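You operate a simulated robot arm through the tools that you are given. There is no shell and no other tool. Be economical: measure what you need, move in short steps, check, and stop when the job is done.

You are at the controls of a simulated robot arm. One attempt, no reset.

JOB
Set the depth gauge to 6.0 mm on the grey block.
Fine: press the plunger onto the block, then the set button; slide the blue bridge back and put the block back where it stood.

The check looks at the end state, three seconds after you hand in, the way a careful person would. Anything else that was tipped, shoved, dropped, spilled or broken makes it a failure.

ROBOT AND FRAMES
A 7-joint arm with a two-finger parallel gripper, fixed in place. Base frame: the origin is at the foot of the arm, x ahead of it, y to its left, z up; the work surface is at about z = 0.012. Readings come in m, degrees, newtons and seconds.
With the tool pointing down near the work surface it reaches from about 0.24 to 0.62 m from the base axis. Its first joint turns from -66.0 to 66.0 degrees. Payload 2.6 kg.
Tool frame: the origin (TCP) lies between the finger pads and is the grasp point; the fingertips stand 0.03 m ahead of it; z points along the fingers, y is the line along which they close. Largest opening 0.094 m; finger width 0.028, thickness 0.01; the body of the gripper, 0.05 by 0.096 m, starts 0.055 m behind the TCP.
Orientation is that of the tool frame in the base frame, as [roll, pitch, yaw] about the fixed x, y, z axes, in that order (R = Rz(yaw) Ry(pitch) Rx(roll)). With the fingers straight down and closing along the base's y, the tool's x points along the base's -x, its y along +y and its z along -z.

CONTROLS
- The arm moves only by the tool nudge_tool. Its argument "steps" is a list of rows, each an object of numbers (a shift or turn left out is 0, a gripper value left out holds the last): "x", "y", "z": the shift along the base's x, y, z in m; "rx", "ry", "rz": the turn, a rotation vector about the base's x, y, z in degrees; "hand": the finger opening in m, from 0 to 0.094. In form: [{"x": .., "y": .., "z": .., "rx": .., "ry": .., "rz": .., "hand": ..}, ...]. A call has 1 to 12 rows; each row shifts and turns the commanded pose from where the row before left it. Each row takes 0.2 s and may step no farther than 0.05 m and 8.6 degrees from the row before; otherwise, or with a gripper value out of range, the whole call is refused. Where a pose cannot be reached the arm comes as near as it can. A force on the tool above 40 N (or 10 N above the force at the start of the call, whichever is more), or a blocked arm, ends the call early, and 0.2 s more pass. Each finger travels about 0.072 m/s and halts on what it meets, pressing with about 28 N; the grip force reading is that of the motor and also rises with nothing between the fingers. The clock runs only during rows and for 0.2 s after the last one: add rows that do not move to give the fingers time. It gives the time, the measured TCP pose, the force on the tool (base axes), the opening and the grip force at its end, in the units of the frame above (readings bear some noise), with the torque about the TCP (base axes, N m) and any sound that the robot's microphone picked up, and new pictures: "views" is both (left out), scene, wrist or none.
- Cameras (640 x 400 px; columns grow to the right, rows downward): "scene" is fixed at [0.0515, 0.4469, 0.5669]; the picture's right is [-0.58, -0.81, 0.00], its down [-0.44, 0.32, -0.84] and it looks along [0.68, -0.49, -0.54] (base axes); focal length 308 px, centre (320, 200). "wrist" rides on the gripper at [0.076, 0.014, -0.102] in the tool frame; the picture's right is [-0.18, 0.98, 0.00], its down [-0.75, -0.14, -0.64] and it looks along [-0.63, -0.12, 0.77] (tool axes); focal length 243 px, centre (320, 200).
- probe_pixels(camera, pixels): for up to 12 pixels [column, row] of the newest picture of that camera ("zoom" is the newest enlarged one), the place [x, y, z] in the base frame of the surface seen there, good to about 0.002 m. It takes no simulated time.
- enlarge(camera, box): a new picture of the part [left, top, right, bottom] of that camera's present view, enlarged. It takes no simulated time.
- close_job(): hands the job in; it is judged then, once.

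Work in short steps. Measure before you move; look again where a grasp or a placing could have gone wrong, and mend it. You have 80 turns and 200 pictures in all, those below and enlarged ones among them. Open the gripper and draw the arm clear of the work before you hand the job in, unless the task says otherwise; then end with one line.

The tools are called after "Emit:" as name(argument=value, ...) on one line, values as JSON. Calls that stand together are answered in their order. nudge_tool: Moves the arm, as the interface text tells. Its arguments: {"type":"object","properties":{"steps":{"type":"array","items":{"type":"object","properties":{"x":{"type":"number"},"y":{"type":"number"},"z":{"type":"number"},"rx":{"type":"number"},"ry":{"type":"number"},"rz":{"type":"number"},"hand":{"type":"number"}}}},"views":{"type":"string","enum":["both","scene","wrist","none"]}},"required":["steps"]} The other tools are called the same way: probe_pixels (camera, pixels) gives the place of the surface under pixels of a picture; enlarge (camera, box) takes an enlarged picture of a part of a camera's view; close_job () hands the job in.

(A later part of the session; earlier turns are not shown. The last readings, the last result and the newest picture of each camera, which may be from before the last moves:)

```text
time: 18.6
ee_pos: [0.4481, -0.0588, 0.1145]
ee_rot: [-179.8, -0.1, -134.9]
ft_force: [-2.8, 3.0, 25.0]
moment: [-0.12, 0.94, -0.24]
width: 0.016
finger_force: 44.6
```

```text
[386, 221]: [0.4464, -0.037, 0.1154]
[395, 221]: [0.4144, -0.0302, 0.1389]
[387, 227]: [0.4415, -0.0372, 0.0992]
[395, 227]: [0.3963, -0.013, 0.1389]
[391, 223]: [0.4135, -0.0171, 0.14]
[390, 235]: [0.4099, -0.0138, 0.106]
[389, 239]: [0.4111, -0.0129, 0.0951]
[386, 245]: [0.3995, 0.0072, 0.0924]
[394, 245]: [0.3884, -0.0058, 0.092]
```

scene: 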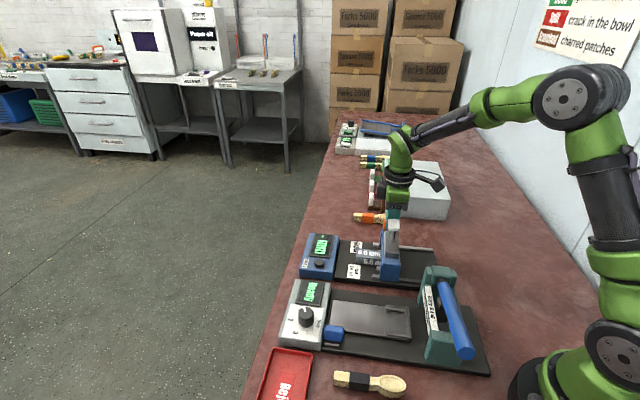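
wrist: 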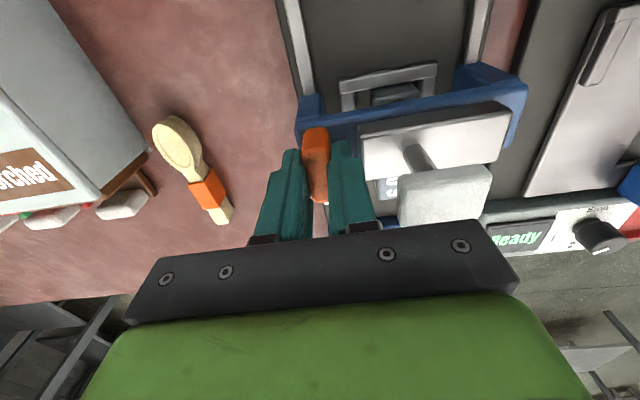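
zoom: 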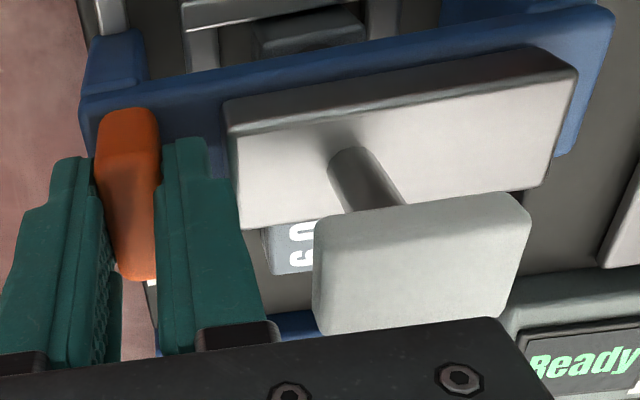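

Plunger axis ≈(u 0.2755, v 0.302) lies over the spot (u 0.275, v 0.301). Release the tab, rise, move above the cap with closed fingers.

Emit:
nudge_tool(steps=[{"hand": 0.025}, {}, {"z": 0.02}, {"z": 0.045}, {"z": 0.025, "hand": 0.0}, {"x": -0.02, "y": 0.02}, {"x": -0.0207, "y": 0.0203}, {}, {"z": -0.02}, {}])

Emit:
enlarge(camera="scene", box=[290, 190, 450, 300])

Emit:
enlarge(camera="wrist", box=[200, 80, 440, 255])

```text
time: 20.8
ee_pos: [0.4052, -0.0191, 0.1825]
ee_rot: [-179.9, -0.1, -135.0]
ft_force: [-0.7, -0.9, 0.5]
moment: [-0.01, -0.02, 0.0]
width: 0.0003
finger_force: 28.0
```

scene: 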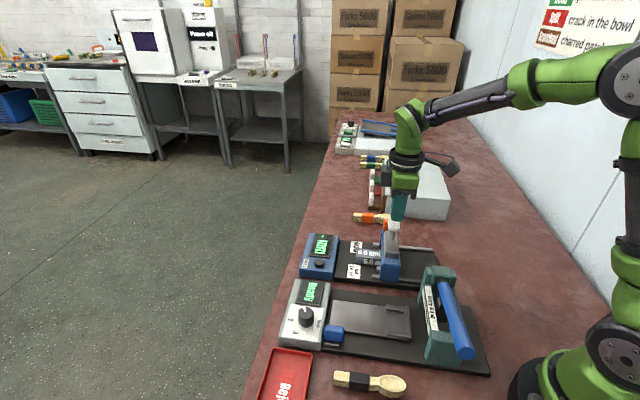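
wrist: 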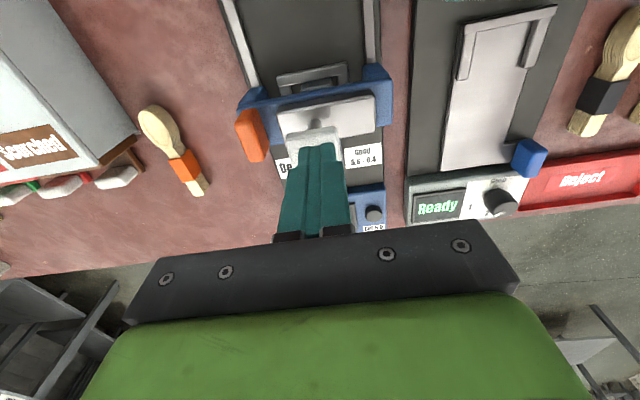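

```text
3.64 times, centred on (370, 245) of scene
```

zoom: 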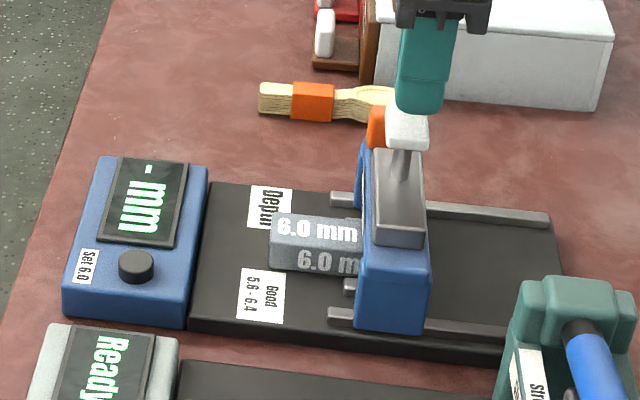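

```text
2.29 times, centred on (320, 168) of wrist
```

zoom: 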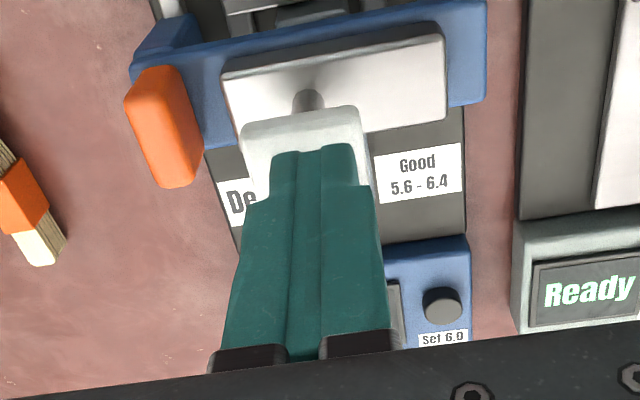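

Fingertips are above the cap. Press down in small steps.

Emit:
nudge_tool(steps=[{"z": -0.008, "x": 0.001, "y": 0.001}, {"z": -0.004}, {"z": -0.003}, {"z": -0.003}, {"z": -0.003}, {"z": -0.003}, {}])

Emit:
enlarge(camera="scene", box=[290, 190, 450, 300])

```text
time: 22.4
ee_pos: [0.4076, -0.019, 0.16]
ee_rot: [-179.9, -0.1, -134.9]
ft_force: [1.1, 0.0, 1.5]
moment: [0.04, -0.03, 0.0]
width: 0.0
finger_force: 28.0
```

scene: 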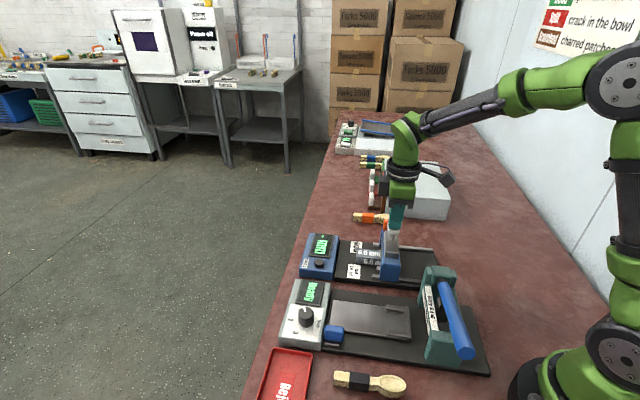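
wrist: 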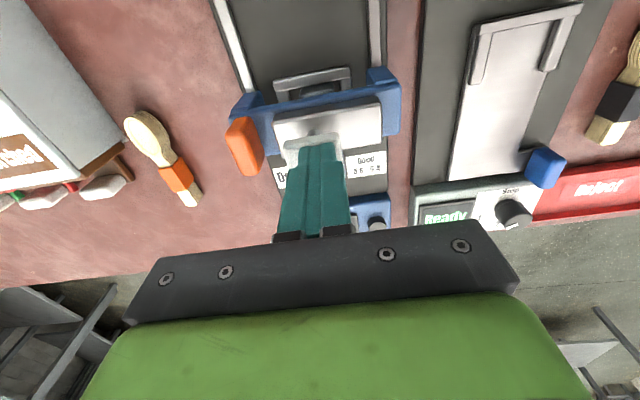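

```text
3.64 times, centred on (370, 245) of scene
```

zoom: 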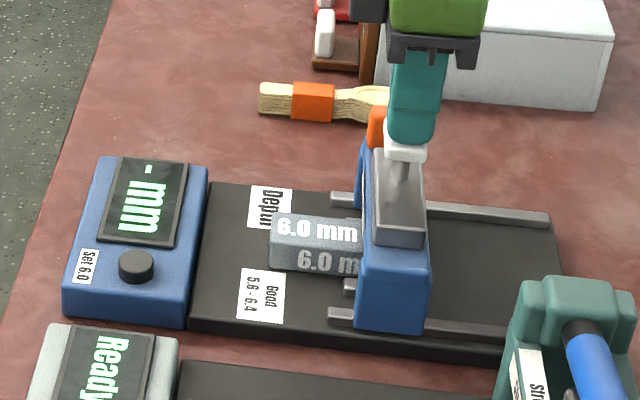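

The plunger moves down easily (tip z≈0.130, 1.5 N). Continue pressing in 2–3 mm steps.

Emit:
nudge_tool(steps=[{"z": -0.003}, {"z": -0.003}, {"z": -0.002}, {"z": -0.002}, {"z": -0.002}, {}, {}])

Emit:
enlarge(camera="scene", box=[290, 190, 450, 300])

```text
time: 23.3
ee_pos: [0.4068, -0.0175, 0.1552]
ee_rot: [-179.8, 0.0, -135.1]
ft_force: [-3.3, -0.5, 7.7]
moment: [-0.04, 0.15, 0.01]
width: 0.0
finger_force: 28.0
stopped in row 4: the force on the tool passed its limit at 44 N (the readings are from after the stop); the commanded pose is now the measured one
```

scene: 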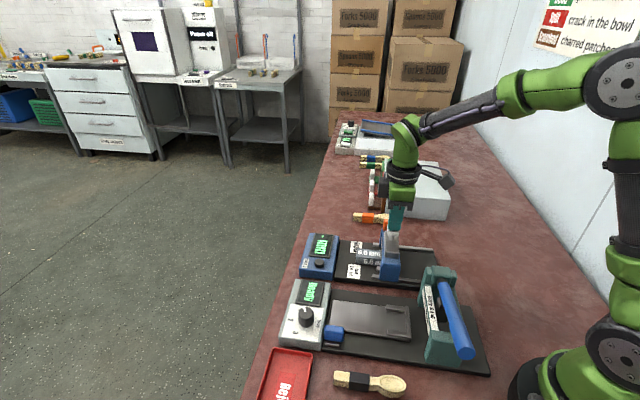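
wrist: 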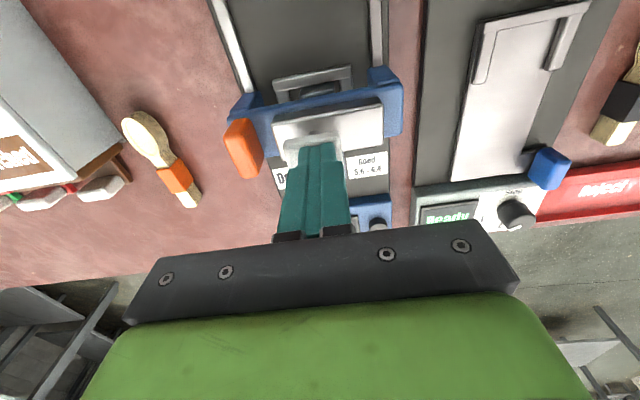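

```text
3.64 times, centred on (370, 245) of scene
```

zoom: 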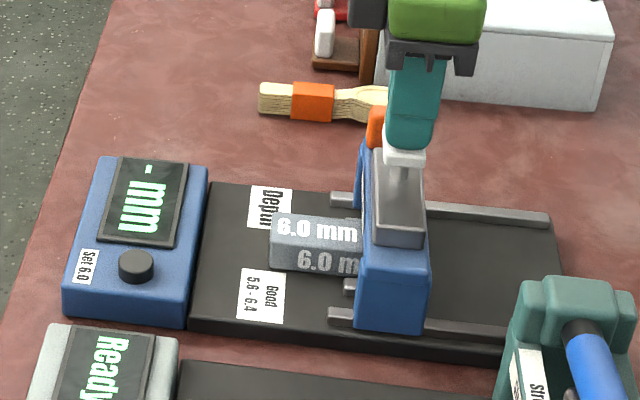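

The plunger met something after ~15 mm travel, but display still shows "- mm". I lift to see whether it springs back and how the display behaves.

Emit:
nudge_tool(steps=[{"z": 0.02}, {"z": 0.04}, {}, {}])

Emit:
enlarge(camera="scene", box=[290, 190, 450, 300])

Emit:
enlarge(camera="scene", box=[295, 225, 345, 285])

```text
time: 24.3
ee_pos: [0.4084, -0.0184, 0.2174]
ee_rot: [-179.7, 0.0, -135.0]
ft_force: [-0.5, 0.1, 0.1]
moment: [0.03, 0.01, 0.02]
width: 0.0
finger_force: 27.9
```

scene: 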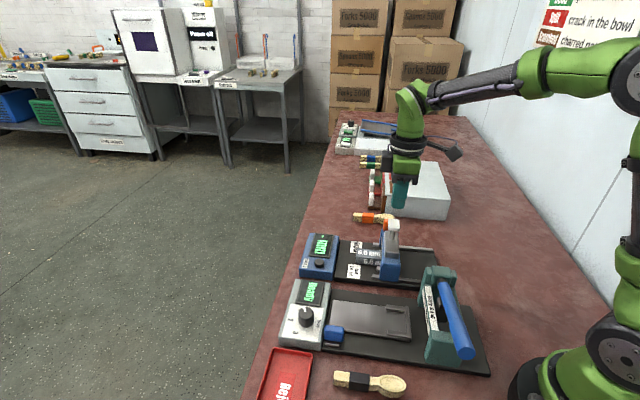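
wrist: 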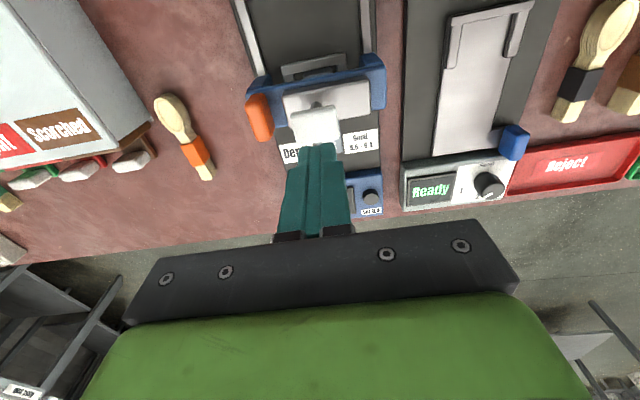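

```text
3.64 times, centred on (370, 245) of scene
```

zoom: 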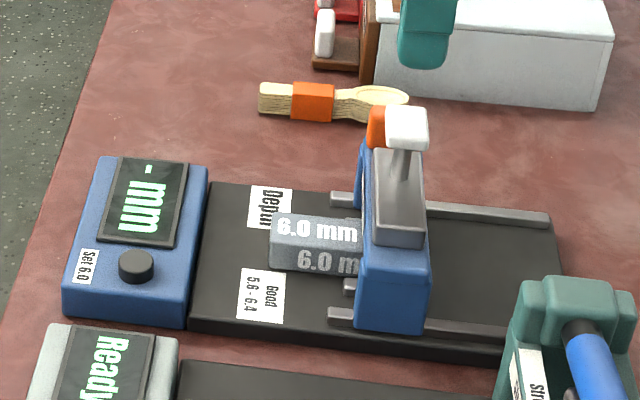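

```text
6.67 times, centred on (320, 255) of scene
```

zoom: 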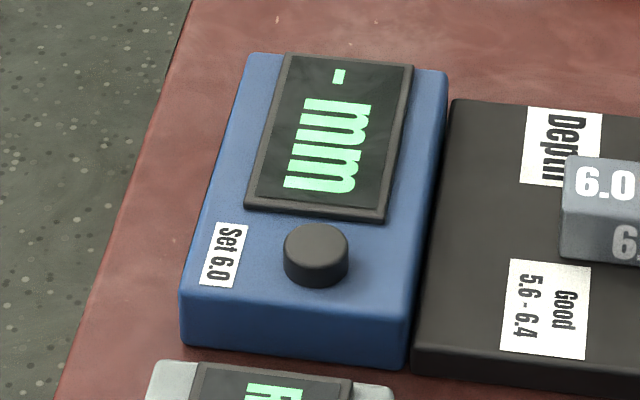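

It springs back and reads only while pressed, probably only with the bridge at its end stop. I regrip the tab (known pose) and slide further to feel for a stop.

Emit:
nudge_tool(steps=[{"x": 0.02, "y": -0.02, "hand": 0.0245}, {"x": 0.0197, "y": -0.0208}, {}, {"z": -0.04}, {"z": -0.035}, {"z": -0.014}, {"z": -0.012}, {}, {"hand": 0.004}, {}, {}])

```text
time: 25.9
ee_pos: [0.4518, -0.0548, 0.1242]
ee_rot: [-179.3, 0.9, -135.1]
ft_force: [-2.1, 4.8, 5.0]
moment: [0.15, 0.21, -0.06]
width: 0.0266
finger_force: 1.9
stopped in row 7: the force on the tool passed its limit at 55 N (the readings are from after the stop); the commanded pose is now the measured one
```

scene: 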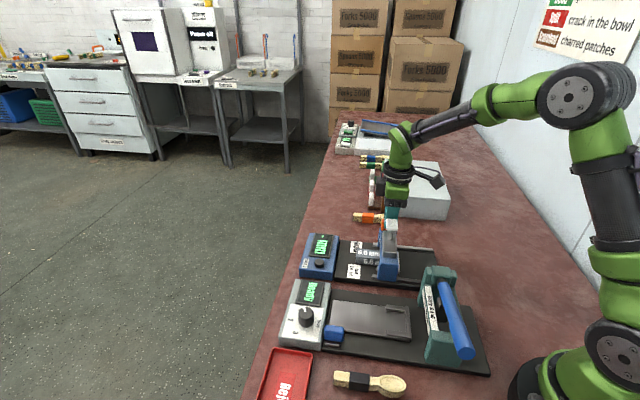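
wrist: 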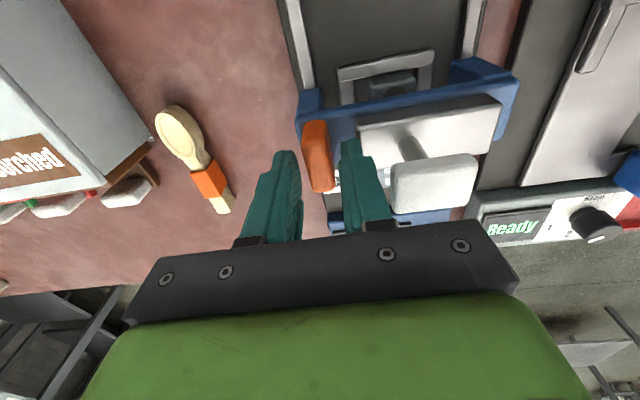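

Same clip against the grey box (v 1–2 mm short). Back up, straighten, go to v≈0.360 as before, then descend.

Emit:
nudge_tool(steps=[{"z": 0.01, "ry": 1.1, "rx": -0.15, "hand": 0.0235}, {"x": -0.0022, "y": -0.006}, {}, {}], views="wrist")

```text
time: 26.9
ee_pos: [0.4496, -0.061, 0.1341]
ee_rot: [-179.9, -0.2, -135.1]
ft_force: [0.3, -0.3, 0.3]
moment: [0.04, 0.02, -0.01]
width: 0.0236
finger_force: 0.1
```

wrist: 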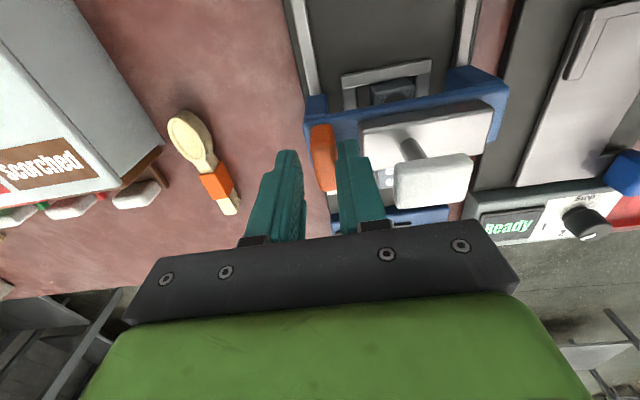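

Aligned (v≈0.361). Descend and grip.

Emit:
nudge_tool(steps=[{"z": -0.007}, {"z": -0.006}, {"z": -0.006}, {}, {"hand": 0.004}, {}, {}], views="wrist")

```text
time: 28.5
ee_pos: [0.4485, -0.0586, 0.1138]
ee_rot: [179.7, -0.1, -135.1]
ft_force: [-19.8, 21.2, 4.0]
moment: [0.42, -0.86, 0.47]
width: 0.016
finger_force: 45.6
```

wrist: 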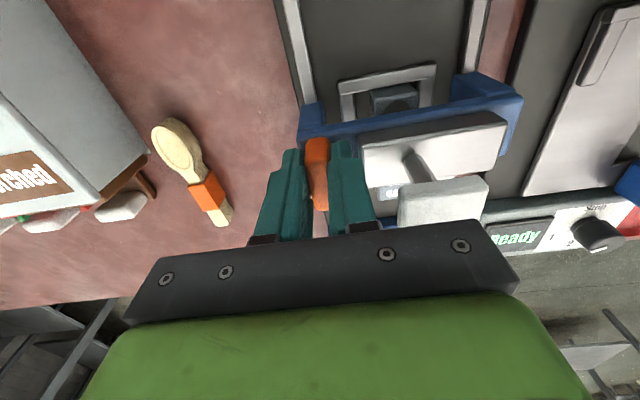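

Gripped; the bridge crept a few mm forward during the bump. Relieve side force and slide forward in small steps to find the stop.

Emit:
nudge_tool(steps=[{"x": -0.0015, "y": 0.0015}, {"x": 0.002, "y": 0.002}, {"x": 0.002, "y": 0.002}, {"x": 0.002, "y": 0.002}, {}])

Emit:
enlarge(camera="scene", box=[290, 190, 450, 300])

```text
time: 29.7
ee_pos: [0.4513, -0.055, 0.1148]
ee_rot: [180.0, -0.5, -135.4]
ft_force: [-35.1, 3.9, 18.1]
moment: [0.11, -0.01, 1.08]
width: 0.0156
finger_force: 44.7
```

scene: 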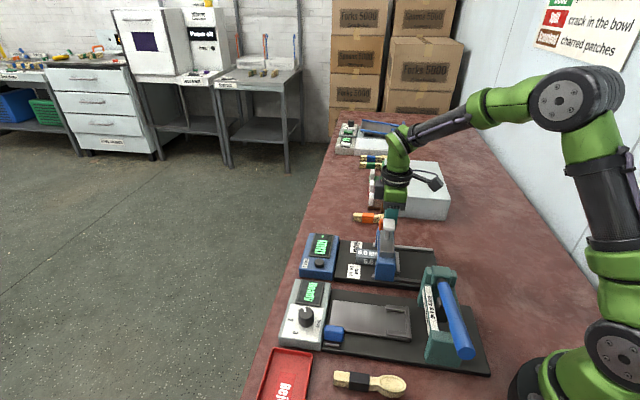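
wrist: 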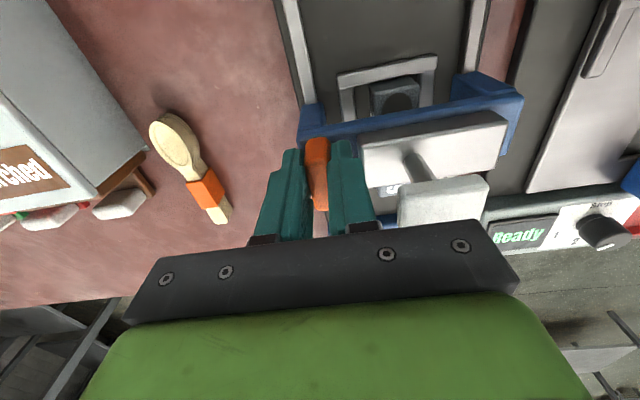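

```text
3.64 times, centred on (370, 245) of scene
```

zoom: 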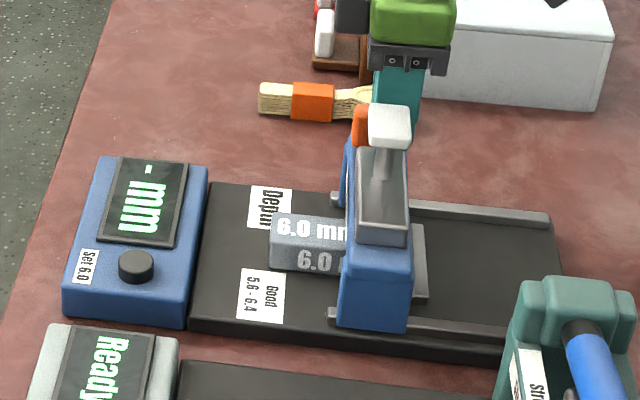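

There is strong resistance now: likely the end stop. Measure plunger and spot positions.

Emit:
enlarge(camera="wrist", box=[280, 40, 540, 235])

Emit:
probe_pixels(camera="wrist", pixels=[[397, 94], [397, 103], [384, 104], [410, 104], [362, 145], [505, 118], [398, 190], [486, 180], [400, 218], [487, 205], [380, 82], [372, 175]])

Emit:
probe_pixels(camera="scene", pixels=[[383, 219], [391, 219], [384, 225], [391, 225], [387, 222], [385, 234], [381, 249], [390, 249], [373, 240], [376, 262], [372, 246]])

```text
2.05 times, centred on (410, 138) of wrist
```

zoom: 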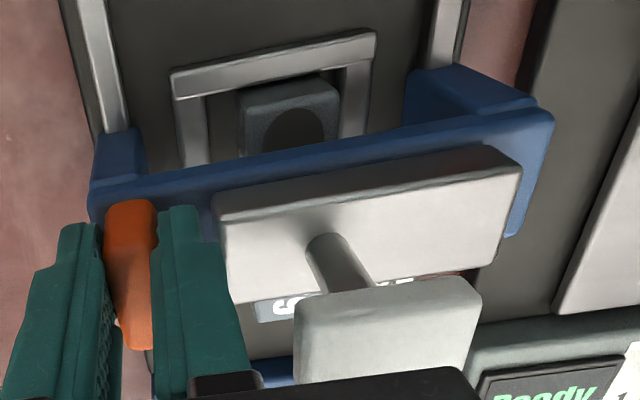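

```text
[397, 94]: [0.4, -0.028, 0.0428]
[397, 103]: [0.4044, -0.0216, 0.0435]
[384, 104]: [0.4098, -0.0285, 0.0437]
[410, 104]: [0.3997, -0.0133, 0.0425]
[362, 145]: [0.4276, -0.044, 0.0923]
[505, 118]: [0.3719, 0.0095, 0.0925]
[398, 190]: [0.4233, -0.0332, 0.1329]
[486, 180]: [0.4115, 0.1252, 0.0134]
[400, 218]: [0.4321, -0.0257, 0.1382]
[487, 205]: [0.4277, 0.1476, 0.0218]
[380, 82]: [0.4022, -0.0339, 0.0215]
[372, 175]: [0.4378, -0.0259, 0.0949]
```

```text
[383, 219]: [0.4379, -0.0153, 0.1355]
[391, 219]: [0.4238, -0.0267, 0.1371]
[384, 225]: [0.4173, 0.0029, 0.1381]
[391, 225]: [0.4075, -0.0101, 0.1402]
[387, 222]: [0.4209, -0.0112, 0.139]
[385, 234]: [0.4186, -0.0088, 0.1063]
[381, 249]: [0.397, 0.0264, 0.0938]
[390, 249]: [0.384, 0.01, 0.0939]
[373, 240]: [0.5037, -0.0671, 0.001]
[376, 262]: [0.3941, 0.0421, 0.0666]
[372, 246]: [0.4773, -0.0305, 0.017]
```

Bridge is now ~9 mm further (plunger u≈0.285), apparently at its stop at the rail ends. Release and try a press here to see whether the display responds.

Emit:
nudge_tool(steps=[{"x": -0.001, "y": -0.001}, {"hand": 0.025}, {}, {"z": 0.02}, {"z": 0.045}, {"z": 0.025, "hand": 0.0}, {"x": -0.018, "y": 0.022}, {"x": -0.0175, "y": 0.0218}, {}, {"z": -0.02}, {"z": -0.012}, {}])

Emit:
enlarge(camera="wrist", box=[200, 80, 440, 255])

```text
time: 32.3
ee_pos: [0.4161, -0.0108, 0.1726]
ee_rot: [-180.0, -0.1, -135.2]
ft_force: [0.5, 0.1, 0.5]
moment: [-0.03, -0.01, 0.01]
width: 0.0
finger_force: 28.2
```

scene: 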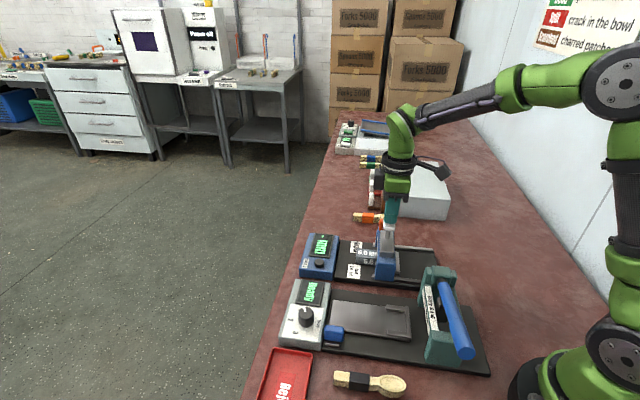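
wrist: 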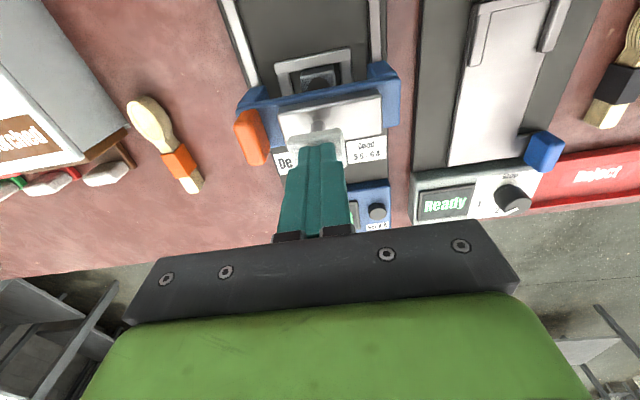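

```text
2.29 times, centred on (320, 168) of wrist
```

zoom: 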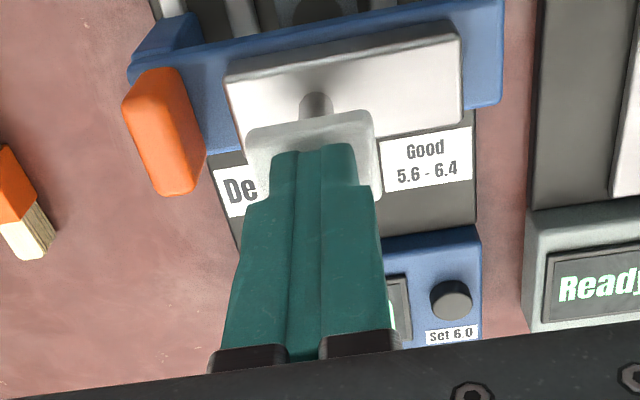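

Fingers centred on the cap. Press down slowly (tip currently ≈0.1426).

Emit:
nudge_tool(steps=[{"z": -0.005}, {"z": -0.004}, {"z": -0.003}, {"z": -0.002}, {"z": -0.0015}, {"z": -0.001}, {}])

Emit:
enlarge(camera="scene", box=[290, 190, 450, 300])

```text
time: 33.9
ee_pos: [0.4169, -0.0125, 0.1552]
ee_rot: [-179.9, -0.1, -135.2]
ft_force: [-0.9, -1.4, 1.9]
moment: [-0.01, -0.01, 0.0]
width: 0.0
finger_force: 27.8
```

scene: 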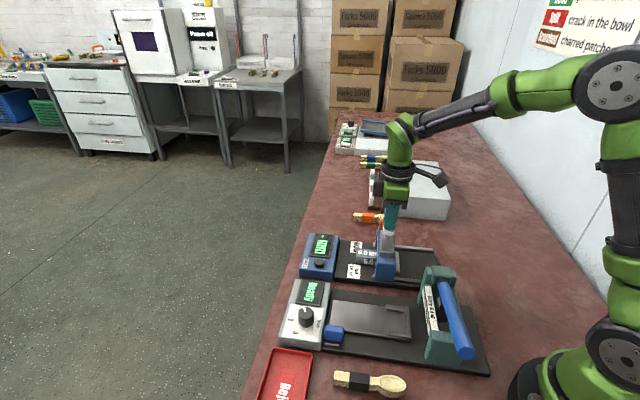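
wrist: 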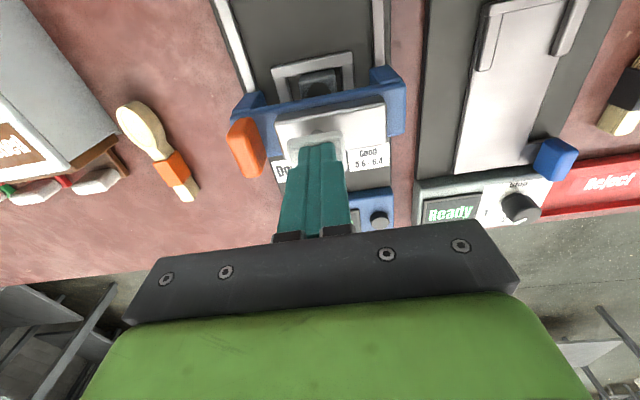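

```text
3.64 times, centred on (370, 245) of scene
```

zoom: 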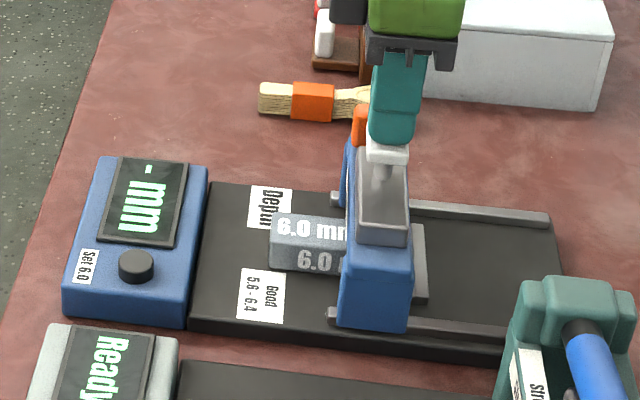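

Still light (1.9 N). Continue in 1 mm steps until a firm contact.

Emit:
nudge_tool(steps=[{"z": -0.001}, {"z": -0.001}, {"z": -0.001}, {"z": -0.001}, {"z": -0.001}, {}], views="scene")

Emit:
enlarge(camera="scene", box=[290, 190, 450, 300])

```text
time: 35.0
ee_pos: [0.4176, -0.0114, 0.1545]
ee_rot: [-179.7, 0.2, -135.3]
ft_force: [-4.0, 0.1, 7.5]
moment: [-0.04, 0.11, -0.02]
width: 0.0001
finger_force: 28.1
stopped in row 5: the force on the tool passed its limit at 44 N (the readings are from after the stop); the commanded pose is now the measured one
```

scene: 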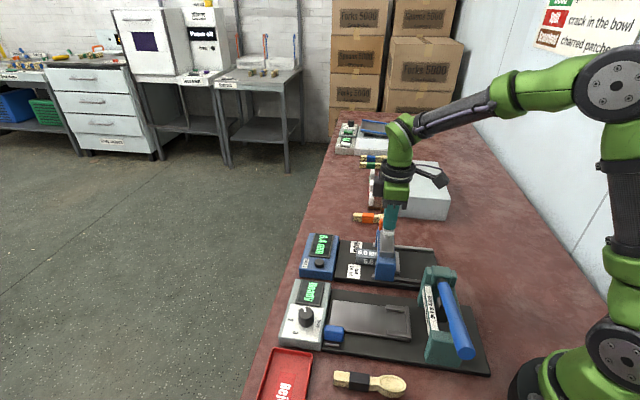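

```text
3.64 times, centred on (370, 245) of scene
```

zoom: 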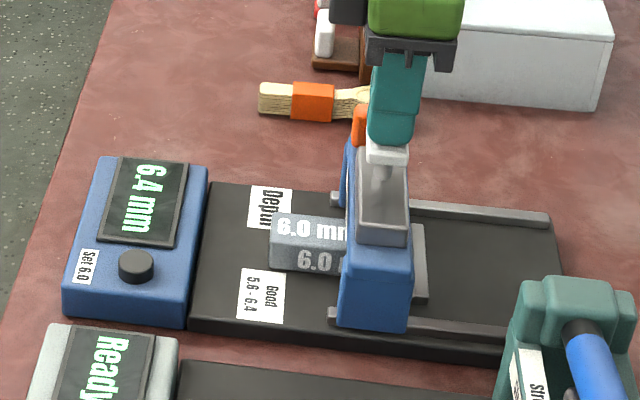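

Now it reads 6.4 mm, so it reads with the bridge at the stop. The plunger is ~12 mm past the spot's centre though. I lift and check the display and alignment.

Emit:
nudge_tool(steps=[{"z": 0.03}, {"z": 0.04}, {"x": -0.03, "y": -0.03}, {"x": -0.02, "y": -0.02}, {}])

Emit:
enlarge(camera="scene", box=[290, 190, 450, 300])

Emit:
enlarge(camera="wrist", box=[240, 60, 440, 220])

```text
time: 36.2
ee_pos: [0.367, -0.0627, 0.2245]
ee_rot: [-179.8, 0.1, -135.3]
ft_force: [-0.9, 0.3, -0.3]
moment: [0.02, 0.0, -0.01]
width: 0.0
finger_force: 28.0
```

scene: 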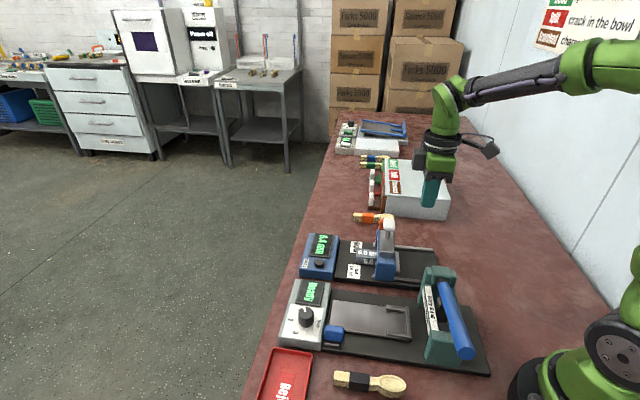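
wrist: 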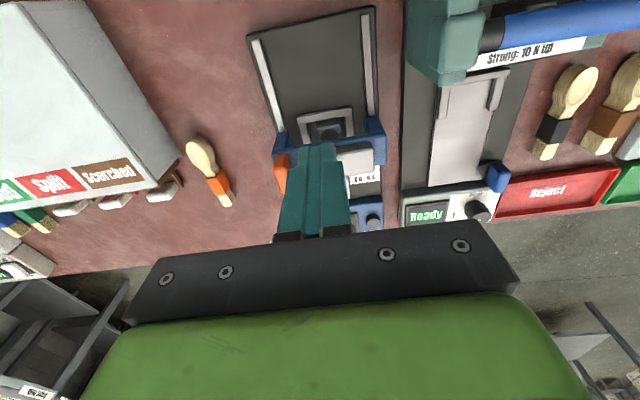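

```text
3.64 times, centred on (370, 245) of scene
```

zoom: 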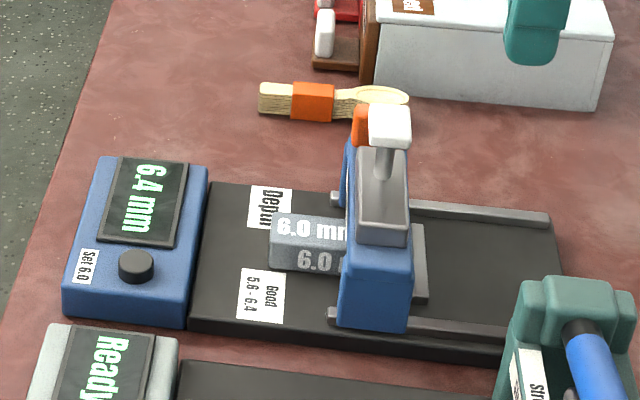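

```text
2.50 times, centred on (340, 140) of wrist
```

zoom: 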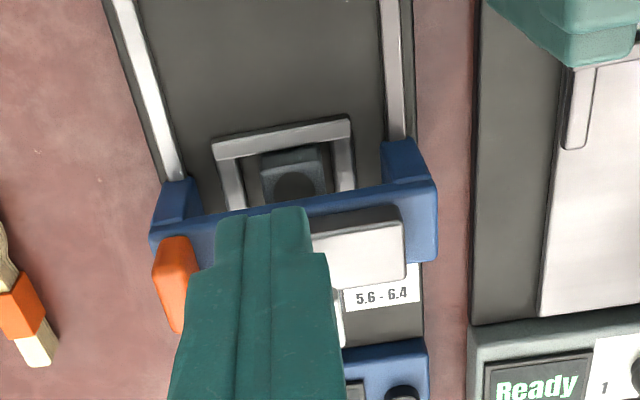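

Reading 6.4 is held, but the plunger missed the spot. I'll shift the block ~12 mm toward the display by gripping its label end, with the tool leaned 12° so the wrist camera clears the cap. First hover.

Emit:
nudge_tool(steps=[{"x": 0.03, "y": 0.031, "hand": 0.044}, {"x": 0.03, "y": 0.031, "rx": -4.25, "ry": 4.25}, {"x": 0.0305, "y": 0.0311, "rx": -4.25, "ry": 4.25}, {}, {"z": -0.04}, {"z": -0.04}, {"z": -0.03}, {}])

Emit:
enlarge(camera="scene", box=[290, 180, 450, 280])

```text
time: 38.0
ee_pos: [0.4569, 0.0318, 0.1133]
ee_rot: [-179.6, -12.0, -135.3]
ft_force: [0.4, -0.3, -0.5]
moment: [0.02, 0.03, 0.01]
width: 0.0441
finger_force: 0.1
```

scene: 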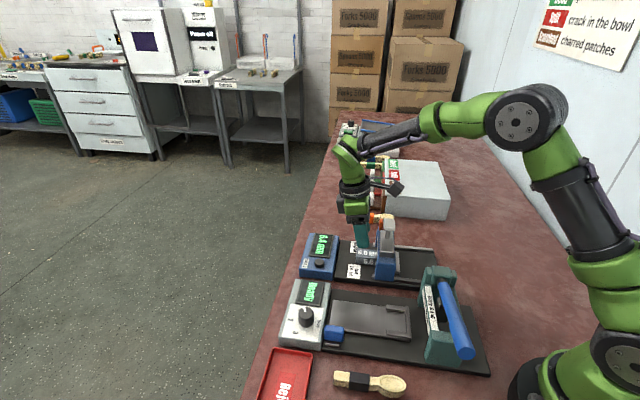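
wrist: 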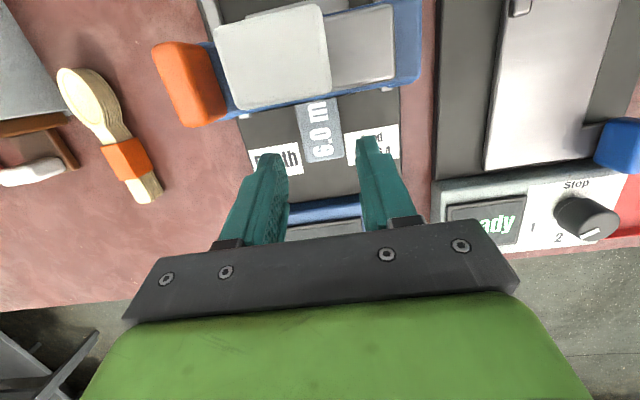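

```text
4.00 times, centred on (370, 230) of scene
```

zoom: 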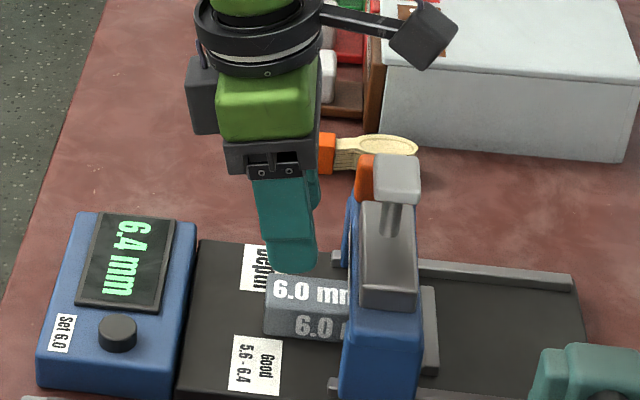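

Clear. Descend to z≈0.060 and grip the label end.

Emit:
nudge_tool(steps=[{"z": -0.025}, {"z": -0.02}, {"z": -0.008}, {}, {"hand": 0.02}, {}, {}])

Emit:
enlarge(camera="scene", box=[290, 180, 450, 280])

```text
time: 39.6
ee_pos: [0.4587, 0.0307, 0.0599]
ee_rot: [-179.7, -12.0, -135.1]
ft_force: [-0.4, 0.4, -0.1]
moment: [0.05, -0.09, 0.01]
width: 0.0317
finger_force: 27.9
```

scene: 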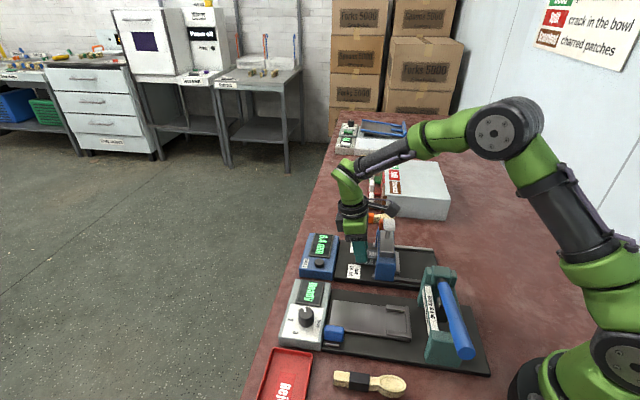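
wrist: 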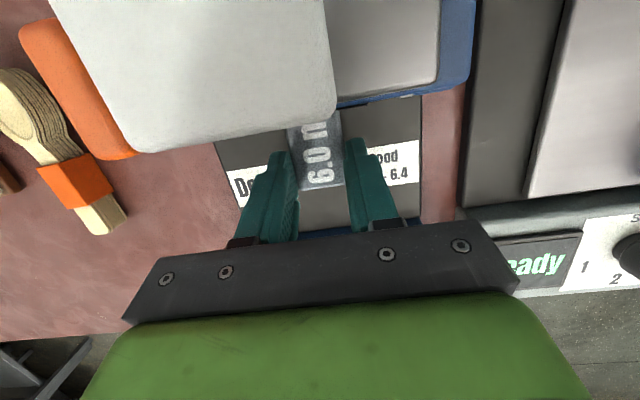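

```text
4.00 times, centred on (370, 230) of scene
```

zoom: 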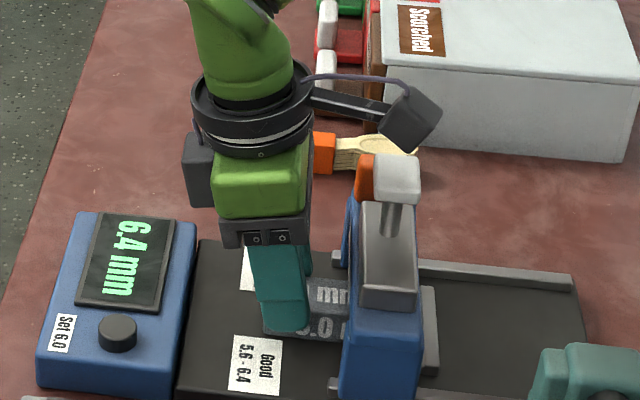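

Gripped. Drag block 12.5 mm toward the display, release, and rise away.

Emit:
nudge_tool(steps=[{"x": 0.003, "y": 0.003}, {"x": 0.003, "y": 0.003}, {"x": 0.0028, "y": 0.0028}, {}, {"hand": 0.044}, {}, {"z": 0.03}, {"z": 0.05}, {"z": 0.05}, {"z": 0.02, "hand": 0.0}, {}])

Emit:
enlarge(camera="scene", box=[290, 190, 450, 300])

```text
time: 42.0
ee_pos: [0.4681, 0.0394, 0.2122]
ee_rot: [-179.6, -12.0, -135.2]
ft_force: [-0.5, -0.3, 0.7]
moment: [0.03, -0.01, 0.03]
width: 0.0
finger_force: 28.0
```

scene: 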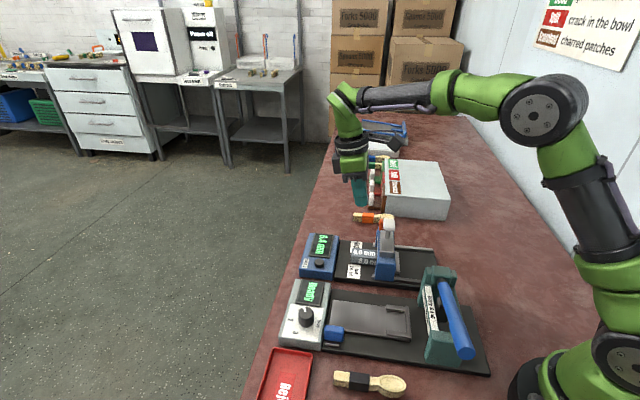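
wrist: 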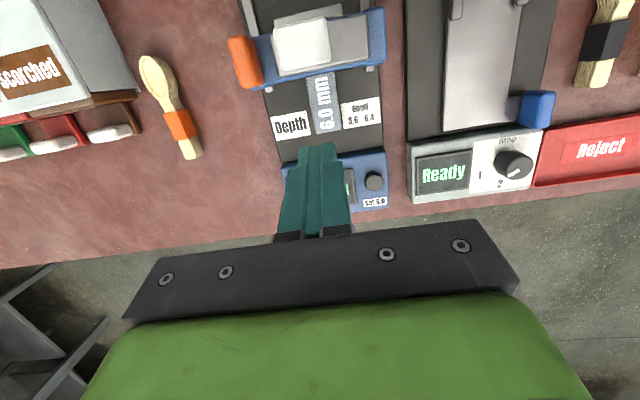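

```text
3.64 times, centred on (370, 245) of scene
```

zoom: 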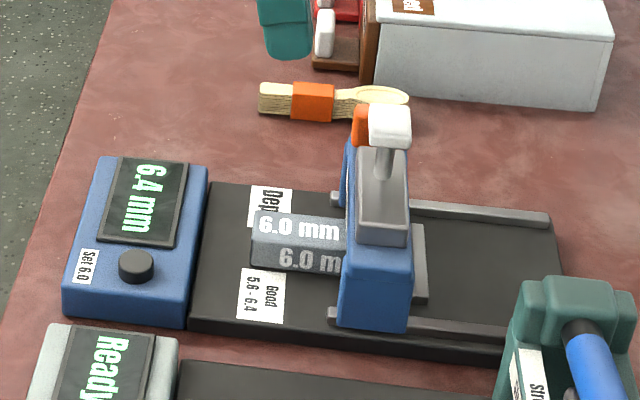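

Block shifted, bridge still at the stop. Untilt, go over the cap and press again.

Emit:
nudge_tool(steps=[{"x": -0.026, "y": -0.0255, "rx": 4.25, "ry": -4.25}, {"x": -0.0256, "y": -0.0254, "rx": 4.25, "ry": -4.25}, {}, {"z": -0.03}, {"z": -0.012}, {"z": -0.005}, {"z": -0.004}, {"z": -0.003}, {}], views="both")

```text
time: 44.0
ee_pos: [0.4154, -0.01, 0.1575]
ee_rot: [-179.8, 0.1, -135.2]
ft_force: [0.9, 0.2, 1.4]
moment: [-0.02, 0.0, 0.01]
width: 0.0
finger_force: 27.7
```

scene: 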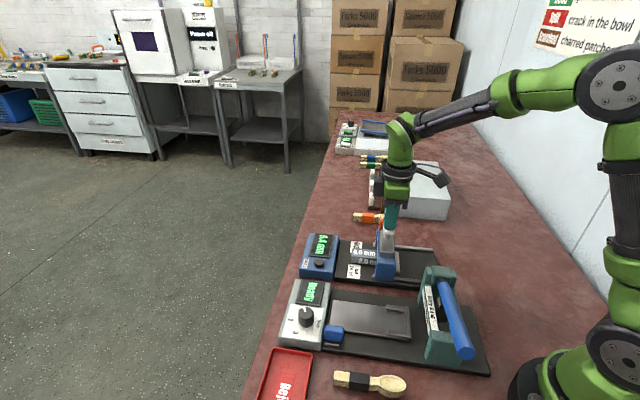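
wrist: 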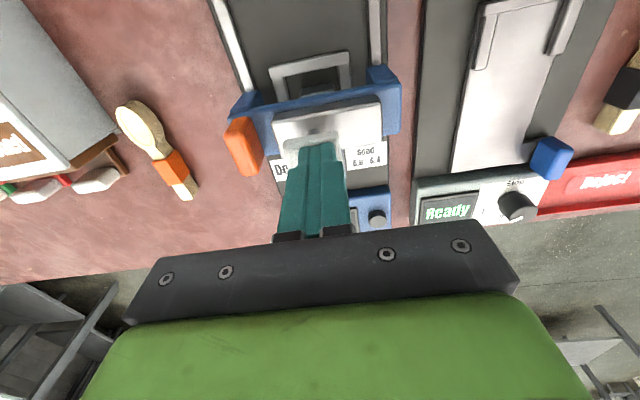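

On the plunger, 1.4 N. Press to firm contact in 1 mm steps and hold.

Emit:
nudge_tool(steps=[{"z": -0.001}, {"z": -0.001}, {"z": -0.001}, {"z": -0.001}, {"z": -0.001}, {"z": -0.001}, {"z": -0.001}, {"z": -0.001}], views="scene")

Emit:
enlarge(camera="scene", box=[290, 190, 450, 300])

```text
time: 45.3
ee_pos: [0.4155, -0.0103, 0.1564]
ee_rot: [-179.6, 0.3, -135.4]
ft_force: [-2.9, -0.2, 6.0]
moment: [-0.04, 0.15, 0.02]
width: 0.0001
finger_force: 27.8
stopped in row 6: the force on the tool passed its limit at 43 N (the readings are from after the stop); the commanded pose is now the measured one
```

scene: 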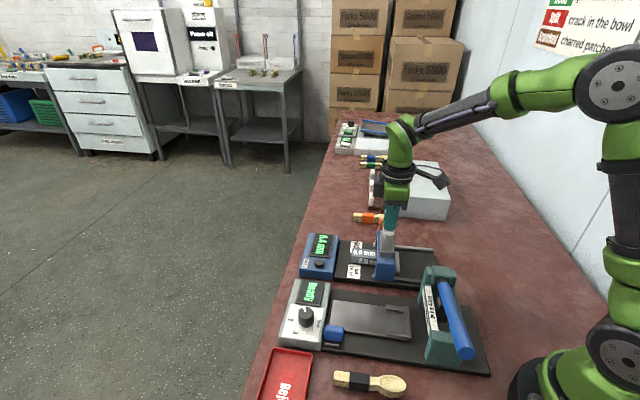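

```text
3.64 times, centred on (370, 245) of scene
```

zoom: 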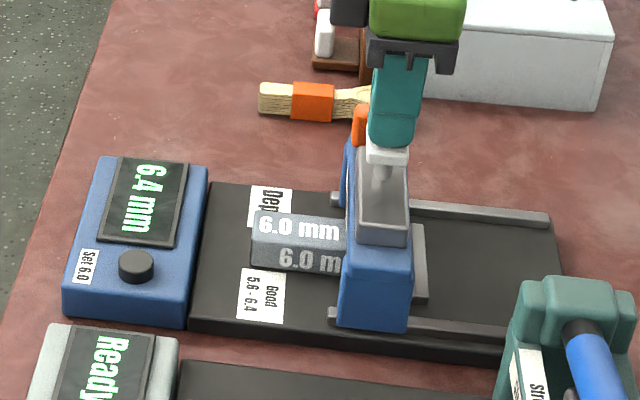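

Spot contact also reads 6.4 mm: consistent. Now lift and go over the set button near (0.490, 0.129).

Emit:
nudge_tool(steps=[{"z": 0.03}, {"z": 0.035}, {"x": 0.02, "y": 0.035}, {"x": 0.02, "y": 0.035}, {"x": 0.02, "y": 0.035}, {"x": 0.0125, "y": 0.0335}, {"z": -0.04, "ry": 0.3}, {"z": -0.04}, {}])

Emit:
enlarge(camera="wrist", box=[200, 40, 440, 240])

Emit:
enlarge(camera="scene", box=[280, 180, 400, 290])

```text
time: 47.3
ee_pos: [0.4886, 0.1273, 0.1404]
ee_rot: [-179.8, 0.0, -135.4]
ft_force: [-0.1, 0.6, -1.0]
moment: [-0.03, 0.05, 0.0]
width: 0.0
finger_force: 27.7
```

scene: 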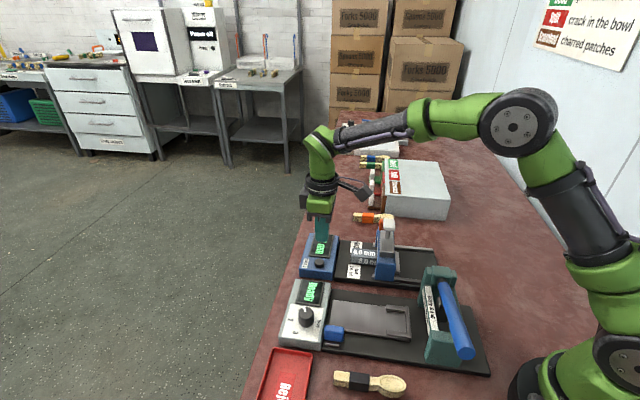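
wrist: 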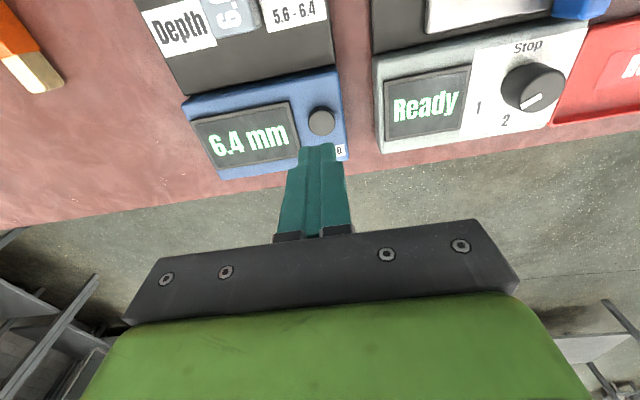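

```text
2.00 times, centred on (320, 140) of wrist
```

zoom: 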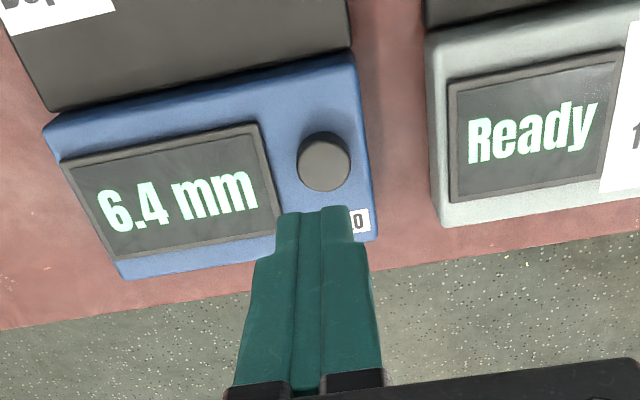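

```text
3.64 times, centred on (340, 235) of scene
```

zoom: 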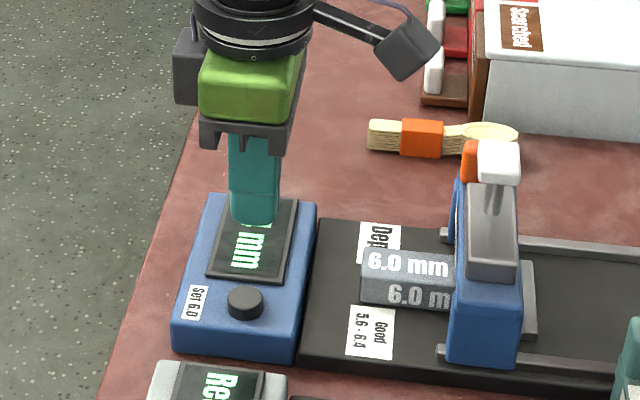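

Find the button's centre precisely.

Emit:
probe_pixels(camera="wrist", pixels=[[321, 119], [311, 119], [331, 119], [321, 110], [321, 130], [290, 112], [296, 140], [338, 100], [338, 130]])

```text
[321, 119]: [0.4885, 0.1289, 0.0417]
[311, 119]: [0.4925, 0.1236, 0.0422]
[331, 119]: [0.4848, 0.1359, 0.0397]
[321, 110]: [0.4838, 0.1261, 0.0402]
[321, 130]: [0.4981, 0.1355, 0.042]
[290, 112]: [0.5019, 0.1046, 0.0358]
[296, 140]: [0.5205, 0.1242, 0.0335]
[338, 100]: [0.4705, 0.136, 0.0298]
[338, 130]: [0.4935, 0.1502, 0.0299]
```

Button centre ≈(0.489, 0.130, 0.041). Align, descend to just above, then press with 1 mm steps.

Emit:
nudge_tool(steps=[{"x": 0.0005, "y": 0.0023, "z": -0.02}, {"z": -0.03}, {"z": -0.014}, {"z": -0.003}, {"z": -0.001}, {"z": -0.001}, {"z": -0.001}, {"z": -0.001}, {"z": -0.001}, {}])

Emit:
enlarge(camera="scene", box=[280, 200, 380, 290])

```text
time: 49.5
ee_pos: [0.4889, 0.131, 0.0672]
ee_rot: [-179.7, 0.0, -135.4]
ft_force: [0.8, -0.7, 2.9]
moment: [-0.01, -0.01, 0.01]
width: 0.0
finger_force: 28.1
heard: click
```

scene: 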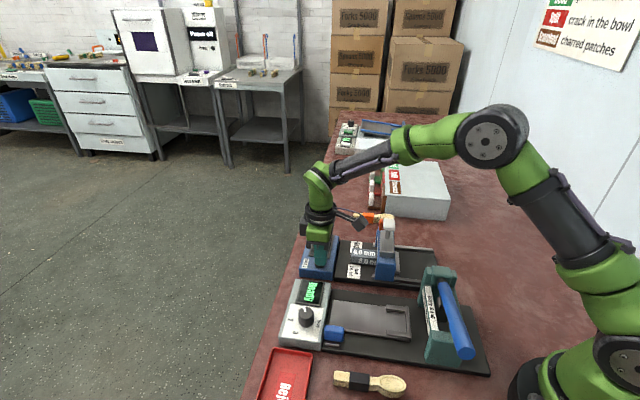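
wrist: 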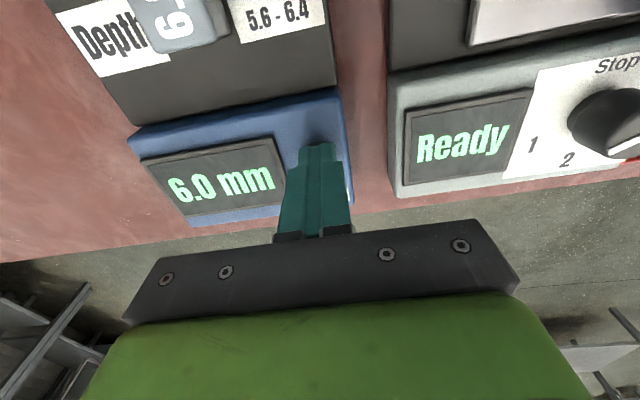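

```text
4.44 times, centred on (330, 245) of scene
```

zoom: 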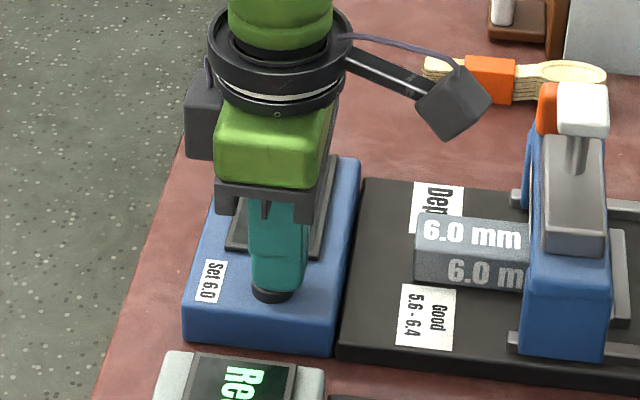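

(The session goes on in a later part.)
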